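You operate a simulated robot arm through the tools that you are given. There is no shell and no other tool. Be economical: measure what you need, move in short steps, check, and stop when the job is done.

You are at the controls of a simulated robot arm. One attempt, no reset.

## Task
Press the minus key three times.

The check looks at the end state, three seconds after you hand in, the way a careful person would. Anything else that was tipped, shoved, dropped, spilled or broken makes it a failure.

## Robot
A 7-joint arm with a two-finger parallel gripper, fixed in place. Base frame: the origin is at the foot of the arm, x ahead of it, y to its left, z up. Lengths are in mm, angles in degrees, forces in N, time in s.
With the tool pointing down near the work surface it reaches from about 240 to 600 mm from the base axis. Its first joint turns from -66.0 to 66.0 degrees. Payload 2.5 kg.
Tool frame: the origin (TCP) lies between the finger pads and is the grasp point; the fingertips stand 23 mm ahead of it; z points along the fingers, y is the line along which they close. The gripper opens to 94 mm. The fingers are 38 mm wide and 10 mm thick; the gripper's body (54 by 96 mm) begins 39 mm behind the TCP.
Orientation is told as [roll, pitch, yaw] about the base's x, y, z axes, in that order, counted from this pose: with the fingers straight down and closing along the base's y, the tool's x points along the base's -x, its y along +y and its z along -z.

## Interface
- The arm moves only by the tool send_rows. Its argument "plan" is a list of rows, each a list of 3 entries, a list of its own where there are three numbers: the closure, from 0 (fully open) to 1 (shut), then the shift along the tool's x, y, z in units of 50 mm (1.0 is 50 mm), then the turn, a rotation vector about the tool's x, y, z in units of 4 degrees (1.0 is 4 degrees). In form: [[grip, [tx, ty, tz], [ax, ay, az]], ...]. A call has 1 to 20 rows; each row shifts and turns the commanded pose from where the row before left it, along the tool's axes as they then stand. A call with a number of a shift or a turn outside -1 to 1 is refused whole. A row lasts 0.2 s, in which the tool goes at most 50 mm and 8.6 degrees; a call with a longer step from one row to the next is refused whole, and so is a gripper value outside its range. A pose out of reach is approached as far as the arm can. The call stops where the force on the tool passes 40 N (or 10 N more than at its start, if that is more) or the arm is blocked; 0.2 s more then pass. The fingers move at their own pace (about 108 mm/s each) and stop on an object; they squeeze with about 42 N. The grip force told is the motor's: it shows also when the fingers shut on nothing. Time passes only in rows, and 0.2 s behind the last, so rows that do not move let the fingers close. It gives the time, the measured TCP pose, the force on the tool (base axes), the opening and the grip force at its end, in the units of the frame above (readings bear some noise).
- Cameras (640 x 400 px; columns grow to the right, rows downward): "scene" is fixed at [120.4, -402.3, 555.1]; the picture's right is [0.84, -0.54, 0.00], its down [-0.25, -0.40, -0.88] and it looks along [0.47, 0.75, -0.47] (base axes); focal length 359 px, centre (320, 200). "wrist" rides on the gripper at [-39, 0, -44] in the tool frame; the picture's right is [0.00, -1.00, 0.00], its down [0.97, 0.00, -0.24] and it looks along [0.24, 0.00, 0.97] (tool axes); focal length 218 px, centre (320, 200).
- grab_frame(camera): a new picture of that camera. The clock stands still meanwhile.
- measure_at(camera, pixels): for up to 12 pixels [column, row] of the newest picture of that camera ("zoom" is the newest enlarged one), the place [x, y, z] in the base frame of the surface seen there, good to about 3 mm. The clock stands still meanwhile.
- inspect(camera, box): a new picture of the part [left, top, right, bottom] of that camera's present view, enlarged. The clock stands still meanwhile.
- hand_in(): hands the job in; it is judged then, once.

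Work in short steps. Measure before you move; look again where a grasp or a placing could have gone wrong, and mend it. You have 60 turns and 20 pictures in all, those below and enlarged ones among them. Open the gripper and draw the arm clear of the work before you hand the job in, unless the task says otherwise; then end with one line.

The tools are called after "Request:" as name(argument=value, ...) on one line, values as JSON. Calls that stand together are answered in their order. send_rows: Moves the arm, as the interface text tells. Its arguments: {"type":"object","properties":{"plan":{"type":"array"}},"required":["plan"]} The other tools are called the same way: grab_frame (camera) takes a picture; measure_at (camera, pixels) gives the place of the surface under pixels of a picture; inspect (camera, box) takes an enlarged picture of a part of a camera's view; hand_in () hands the job in.

At the start:

```text
clock: 0.0
ee_pos: [374.9, -35.0, 363.0]
tool_rot: [0.0, 0.0, 0.0]
ft_force: [-0.1, 0.1, -0.1]
gripper_width: 94.1
gripper_force: 0.2
```

scene: 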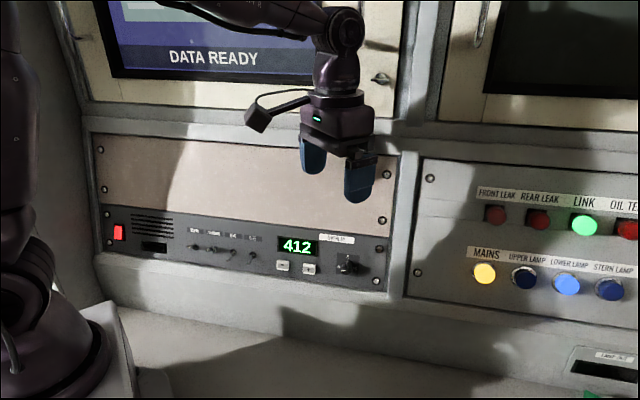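
wrist: 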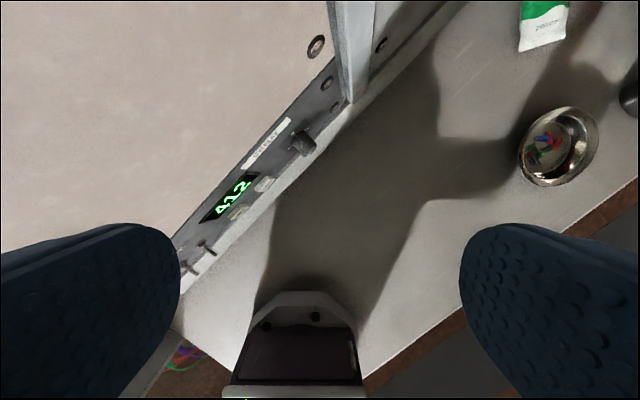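

The display reads 412 and two small keys sit beneath it near (282,266) and (309,268). I enlarge that part to tell which is minus.

Request:
inspect(camera="scene", box=[240, 220, 400, 300])

```text
4.00 times, centred on (320, 260) of scene
```

zoom: 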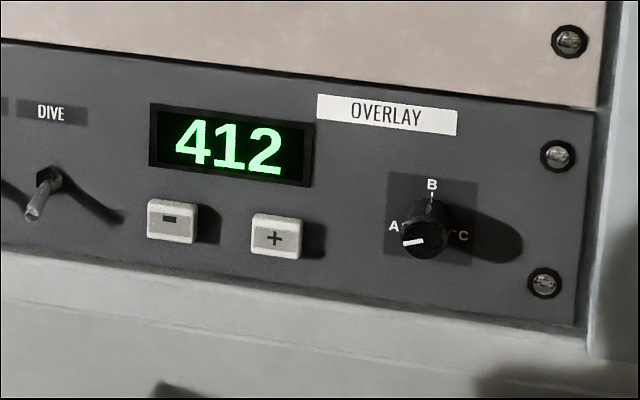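

The minus key is the left one at zoom (171,221), plus at (276,237). I measure both, and the panel around them, for the plane's normal.

Request:
measure_at(camera="zoom", pixels=[[171, 219], [276, 237], [100, 150], [100, 230], [350, 180], [350, 270], [42, 190], [32, 212], [425, 240], [230, 145], [60, 280], [300, 350]])

Request:
measure_at(camera="scene", pixels=[[140, 160], [280, 190], [130, 190], [380, 200], [250, 110], [200, 110], [150, 50], [280, 310], [200, 300]])

```text
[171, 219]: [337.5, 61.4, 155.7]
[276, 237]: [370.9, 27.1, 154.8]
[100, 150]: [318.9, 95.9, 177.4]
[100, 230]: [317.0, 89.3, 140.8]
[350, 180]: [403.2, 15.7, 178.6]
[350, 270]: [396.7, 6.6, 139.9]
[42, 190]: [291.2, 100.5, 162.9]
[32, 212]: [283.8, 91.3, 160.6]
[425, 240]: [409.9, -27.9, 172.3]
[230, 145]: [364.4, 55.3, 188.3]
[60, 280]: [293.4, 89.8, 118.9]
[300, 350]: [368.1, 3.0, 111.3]
```

```text
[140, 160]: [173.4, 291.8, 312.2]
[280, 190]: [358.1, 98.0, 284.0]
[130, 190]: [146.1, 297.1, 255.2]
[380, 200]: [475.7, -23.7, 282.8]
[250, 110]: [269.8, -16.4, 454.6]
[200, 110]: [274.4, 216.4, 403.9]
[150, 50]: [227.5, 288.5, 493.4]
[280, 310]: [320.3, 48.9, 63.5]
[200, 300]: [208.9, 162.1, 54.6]
```

Minus key face is at about (337.5, 61.4, 155.7). The panel faces azimuth about 46° and leans back about 15°. I shut the fingers and yaw 45.7° in free space.

Request:
send_rows(plan=[[1, [0, 0, 0], [0, 0, -0.952]], [1, [0, 0, 0], [0, 0, -0.952]], [1, [0, 0, 0], [0, 0, -0.952]], [1, [0, 0, 0], [0, 0, -0.952]], [1, [0, 0, 0], [0, 0, -0.952]], [1, [0, 0, 0], [0, 0, -0.952]], [1, [0, 0, 0], [0, 0, -0.952]], [1, [0, 0, 0], [0, 0, -0.952]], [1, [0, 0, 0], [0, 0, -0.952]], [1, [0, 0, 0], [0, 0, -0.952]], [1, [0, 0, 0], [0, 0, -0.952]], [1, [0, 0, 0], [0, 0, -0.952]]])

```text
clock: 2.6
ee_pos: [374.5, -34.5, 360.3]
tool_rot: [0.0, 0.0, 46.0]
ft_force: [0.2, -0.7, 0.3]
gripper_width: 0.0
gripper_force: 42.4
```

Yaw is 46.0° as intended and the fingers are shut. Next I tilt the tool 50° forward toward the panel, in place.

Request:
send_rows(plan=[[1, [0, 0, 0], [0, -0.9615, 0]], [1, [0, 0, 0], [0, -0.9615, 0]], [1, [0, 0, 0], [0, -0.9615, 0]], [1, [0, 0, 0], [0, -0.9615, 0]], [1, [0, 0, 0], [0, -0.9615, 0]], [1, [0, 0, 0], [0, -0.9615, 0]], [1, [0, 0, 0], [0, -0.9615, 0]], [1, [0, 0, 0], [0, -0.9615, 0]], [1, [0, 0, 0], [0, -0.9615, 0]], [1, [0, 0, 0], [0, -0.9615, 0]], [1, [0, 0, 0], [0, -0.9615, 0]], [1, [0, 0, 0], [0, -0.9615, 0]], [1, [0, 0, 0], [0, -0.9615, 0]]])

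```text
clock: 5.4
ee_pos: [374.9, -36.3, 361.3]
tool_rot: [0.0, -50.1, 45.9]
ft_force: [0.5, 0.0, -0.2]
gripper_width: 0.2
gripper_force: 42.3
```

Orientation is right. I slide 95 mm left at height, then come down to a standoff about 35 mm before the minus key.

Request:
send_rows(plan=[[1, [0, 0.475, 0], [0, 0, 0]], [1, [0, 0.475, 0], [0, 0, 0]], [1, [0, 0.475, 0], [0, 0, 0]], [1, [0, 0.475, 0], [0, 0, 0]], [1, [0.38, 0, 0.283], [0, 0, 0]], [1, [0.38, 0, 0.283], [0, 0, 0]], [1, [0.38, 0, 0.283], [0, 0, 0]], [1, [0.38, 0, 0.283], [0, 0, 0]], [1, [0.38, 0, 0.283], [0, 0, 0]], [1, [0.38, 0, 0.283], [0, 0, 0]], [1, [0.38, 0, 0.283], [0, 0, 0]], [1, [0.38, 0, 0.283], [0, 0, 0]], [1, [0, 0, 0], [0, 0, 0]]])

Request:
inspect(camera="scene", box=[200, 180, 400, 305])

Request:
grab_frame(camera="wrist")

```text
clock: 8.2
ee_pos: [301.4, 21.8, 171.0]
tool_rot: [0.0, -50.0, 45.8]
ft_force: [0.7, 0.4, 0.8]
gripper_width: 0.2
gripper_force: 42.1
```

```text
3.20 times, centred on (300, 242) of scene
```

zoom: 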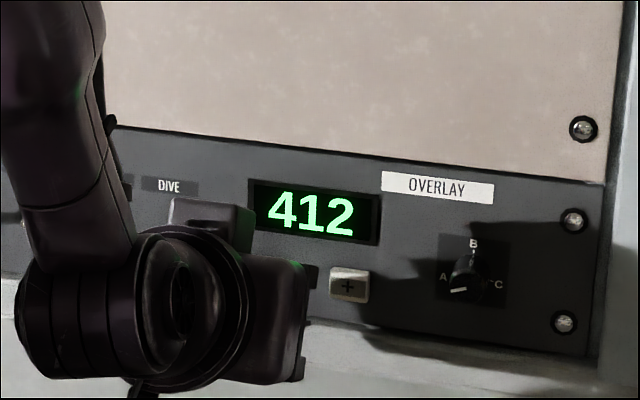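

```text
15 pictures are left
```

wrist: 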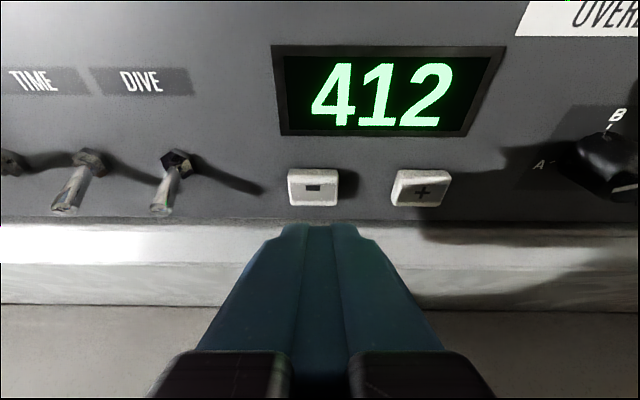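

The wrist view shows the minus key at (314,187), almost straight ahead of the fingertips (col 320). I measure the key from here for the final aim.

Request:
measure_at(camera="wrist", pixels=[[314, 187], [292, 188], [334, 188], [314, 176], [314, 197], [270, 180], [375, 170], [320, 228], [165, 200]])

```text
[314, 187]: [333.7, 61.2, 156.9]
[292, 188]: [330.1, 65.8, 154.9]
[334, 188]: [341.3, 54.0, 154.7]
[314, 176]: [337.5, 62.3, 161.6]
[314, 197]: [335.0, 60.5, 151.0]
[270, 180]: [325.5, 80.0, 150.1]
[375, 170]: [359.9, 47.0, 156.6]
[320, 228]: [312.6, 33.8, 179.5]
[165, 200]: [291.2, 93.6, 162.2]
```

The key centre is (336, 60.8, 156), about 2.4 mm left of my line and 31 mm ahead. I correct sideways and advance 25 mm along the panel normal, stopping short of contact.

Request:
send_rows(plan=[[1, [0, 0.048, 0], [0, 0, 0]], [1, [-0.053, 0, 0.113], [0, 0, 0]], [1, [-0.053, 0, 0.113], [0, 0, 0]], [1, [-0.053, 0, 0.113], [0, 0, 0]], [1, [-0.053, 0, 0.113], [0, 0, 0]], [1, [0, 0, 0], [0, 0, 0]]])

Request:
grab_frame(camera="wrist")

```text
clock: 9.6
ee_pos: [317.4, 39.0, 166.4]
tool_rot: [0.0, -50.1, 45.8]
ft_force: [-0.6, -0.4, -0.7]
gripper_width: 0.0
gripper_force: 41.2
out of reach, approached as far as the arm can: row 1
```

```text
14 pictures are left
```

wrist: 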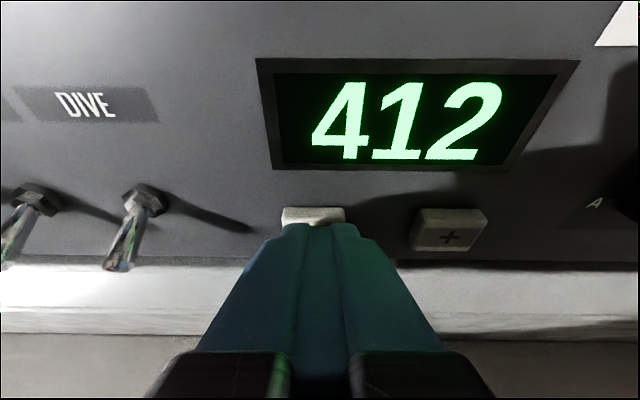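

The tip is about 7 mm from the key by calculation, display still 412, and the key is centred over the fingers. I advance in 1.5 mm steps and watch force.

Request:
send_rows(plan=[[1, [0.01, 0.03, 0.03], [0, 0, 0]], [1, [-0.0127, 0, 0.0272], [0, 0, 0]], [1, [-0.0127, 0, 0.0272], [0, 0, 0]], [1, [-0.0127, 0, 0.0272], [0, 0, 0]], [1, [-0.0127, 0, 0.0272], [0, 0, 0]], [1, [0, 0, 0], [0, 0, 0]]])

Request:
grab_frame(camera="wrist")

```text
clock: 10.8
ee_pos: [320.7, 43.2, 162.2]
tool_rot: [-0.1, -50.0, 45.7]
ft_force: [-15.2, -9.1, 16.5]
gripper_width: 0.2
gripper_force: 42.0
stopped in row 6: the force on the tool passed its limit (the readings are from after the stop); the commanded pose is now the measured one
```

```text
13 pictures are left
```

wrist: 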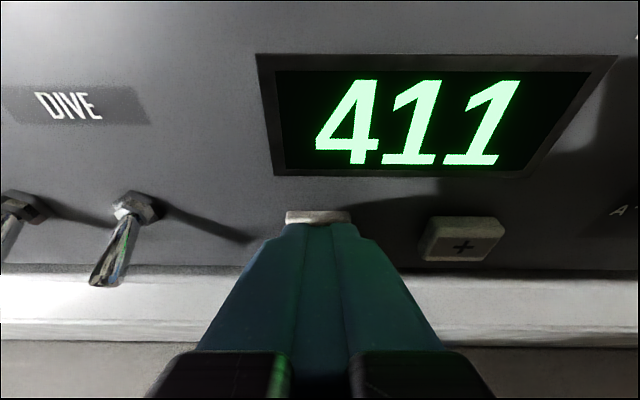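

The display went to 411: one press, bottomed out. I back off 8 mm to release and confirm the count.

Request:
send_rows(plan=[[1, [0.0338, 0, -0.0725], [0, 0, 0]], [1, [0.0338, 0, -0.0725], [0, 0, 0]], [1, [0, 0, 0], [0, 0, 0]], [1, [0, 0, 0], [0, 0, 0]]])

Request:
grab_frame(camera="wrist")

```text
clock: 11.8
ee_pos: [314.8, 39.4, 164.7]
tool_rot: [-0.1, -50.0, 45.6]
ft_force: [0.3, -0.1, 0.1]
gripper_width: 0.1
gripper_force: 41.8
```

```text
12 pictures are left
```

wrist: 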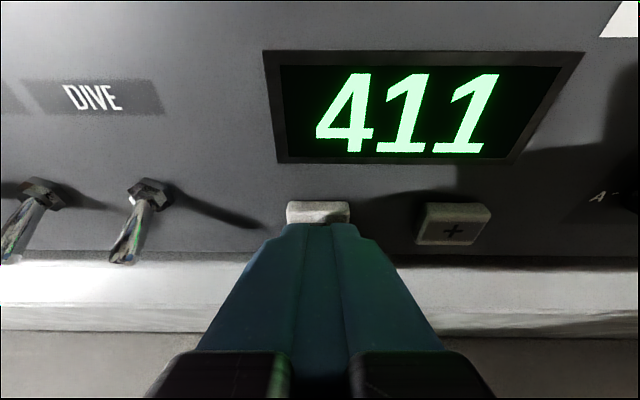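

Released with force zero, display 411. Second press: the same 1.5 mm steps forward.

Request:
send_rows(plan=[[1, [-0.0127, 0, 0.0272], [0, 0, 0]], [1, [-0.0127, 0, 0.0272], [0, 0, 0]], [1, [-0.0127, 0, 0.0272], [0, 0, 0]], [1, [-0.0127, 0, 0.0272], [0, 0, 0]], [1, [-0.0127, 0, 0.0272], [0, 0, 0]], [1, [0, 0, 0], [0, 0, 0]]])

Request:
grab_frame(camera="wrist")

```text
clock: 13.2
ee_pos: [319.8, 45.5, 163.0]
tool_rot: [0.0, -50.2, 45.7]
ft_force: [-12.3, -4.8, 14.2]
gripper_width: 0.3
gripper_force: 41.6
```

```text
11 pictures are left
```

wrist: 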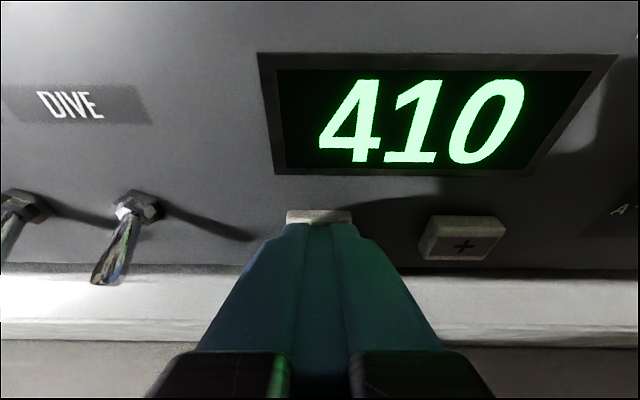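

Display 410: two presses. I back off 8 mm again to release.

Request:
send_rows(plan=[[1, [0.0338, 0, -0.0725], [0, 0, 0]], [1, [0.0338, 0, -0.0725], [0, 0, 0]], [1, [0, 0, 0], [0, 0, 0]], [1, [0, 0, 0], [0, 0, 0]]])

Request:
grab_frame(camera="wrist")

```text
clock: 14.2
ee_pos: [313.3, 38.9, 163.8]
tool_rot: [0.1, -50.1, 45.7]
ft_force: [0.5, -0.3, -0.2]
gripper_width: 0.1
gripper_force: 42.6
```

```text
10 pictures are left
```

wrist: 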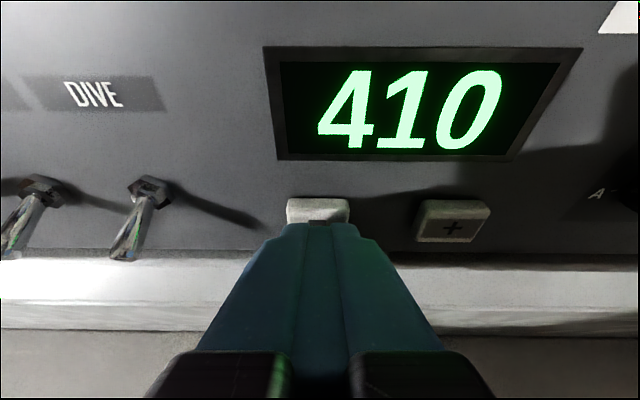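

Released, still 410. Third press: 8 mm forward in small steps.

Request:
send_rows(plan=[[1, [-0.0135, 0, 0.029], [0, 0, 0]], [1, [-0.0135, 0, 0.029], [0, 0, 0]], [1, [-0.0135, 0, 0.029], [0, 0, 0]], [1, [-0.0135, 0, 0.029], [0, 0, 0]], [1, [-0.0135, 0, 0.029], [0, 0, 0]], [1, [0, 0, 0], [0, 0, 0]]])

Request:
grab_frame(camera="wrist")

```text
clock: 15.6
ee_pos: [320.3, 44.0, 162.9]
tool_rot: [0.1, -50.1, 45.6]
ft_force: [-17.3, -14.2, 21.6]
gripper_width: 0.0
gripper_force: 42.5
```

```text
9 pictures are left
```

wrist: 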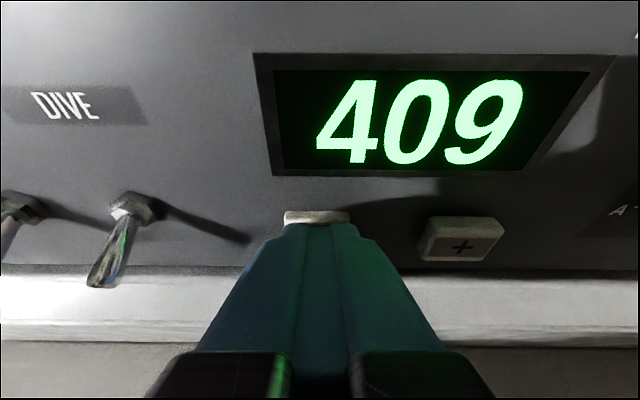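

Display 409: three presses. I back off along the normal, rise back the way I came, and open the gripper up high.

Request:
send_rows(plan=[[1, [0.0338, 0, -0.0725], [0, 0, 0]], [1, [0.0338, 0, -0.0725], [0, 0, 0]], [1, [0.053, 0, -0.113], [0, 0, 0]], [1, [0.053, 0, -0.113], [0, 0, 0]], [1, [-0.38, 0, -0.283], [0, 0, 0]], [1, [-0.38, 0, -0.283], [0, 0, 0]], [1, [-0.38, 0, -0.283], [0, 0, 0]], [1, [-0.38, 0, -0.283], [0, 0, 0]], [1, [-0.38, 0, -0.283], [0, 0, 0]], [1, [-0.38, 0, -0.283], [0, 0, 0]], [1, [-0.38, 0, -0.283], [0, 0, 0]], [0, [0, 0, 0], [0, 0, 0]], [0, [0, 0, 0], [0, 0, 0]], [0, [0, 0, 0], [0, 0, 0]]])

Request:
grab_frame(camera="scene")

```text
clock: 18.6
ee_pos: [315.6, 39.7, 333.8]
tool_rot: [-0.1, -49.9, 45.7]
ft_force: [0.4, -0.4, 0.4]
gripper_width: 93.8
gripper_force: 0.0
```

```text
8 pictures are left
```

scene: 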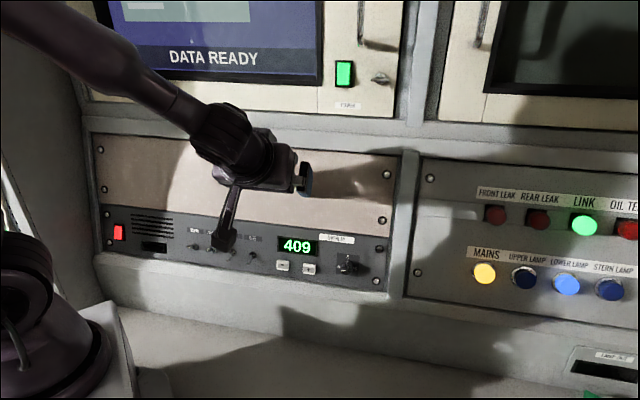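

The display reads 409, nothing else has changed, and the arm is clear with the gripper open. I hand in.

Request:
hand_in()

```text
The job is handed in.
```

I pressed the minus key three times: the display went from 412 to 409, with the key released after each press and nothing else disturbed that I could see.
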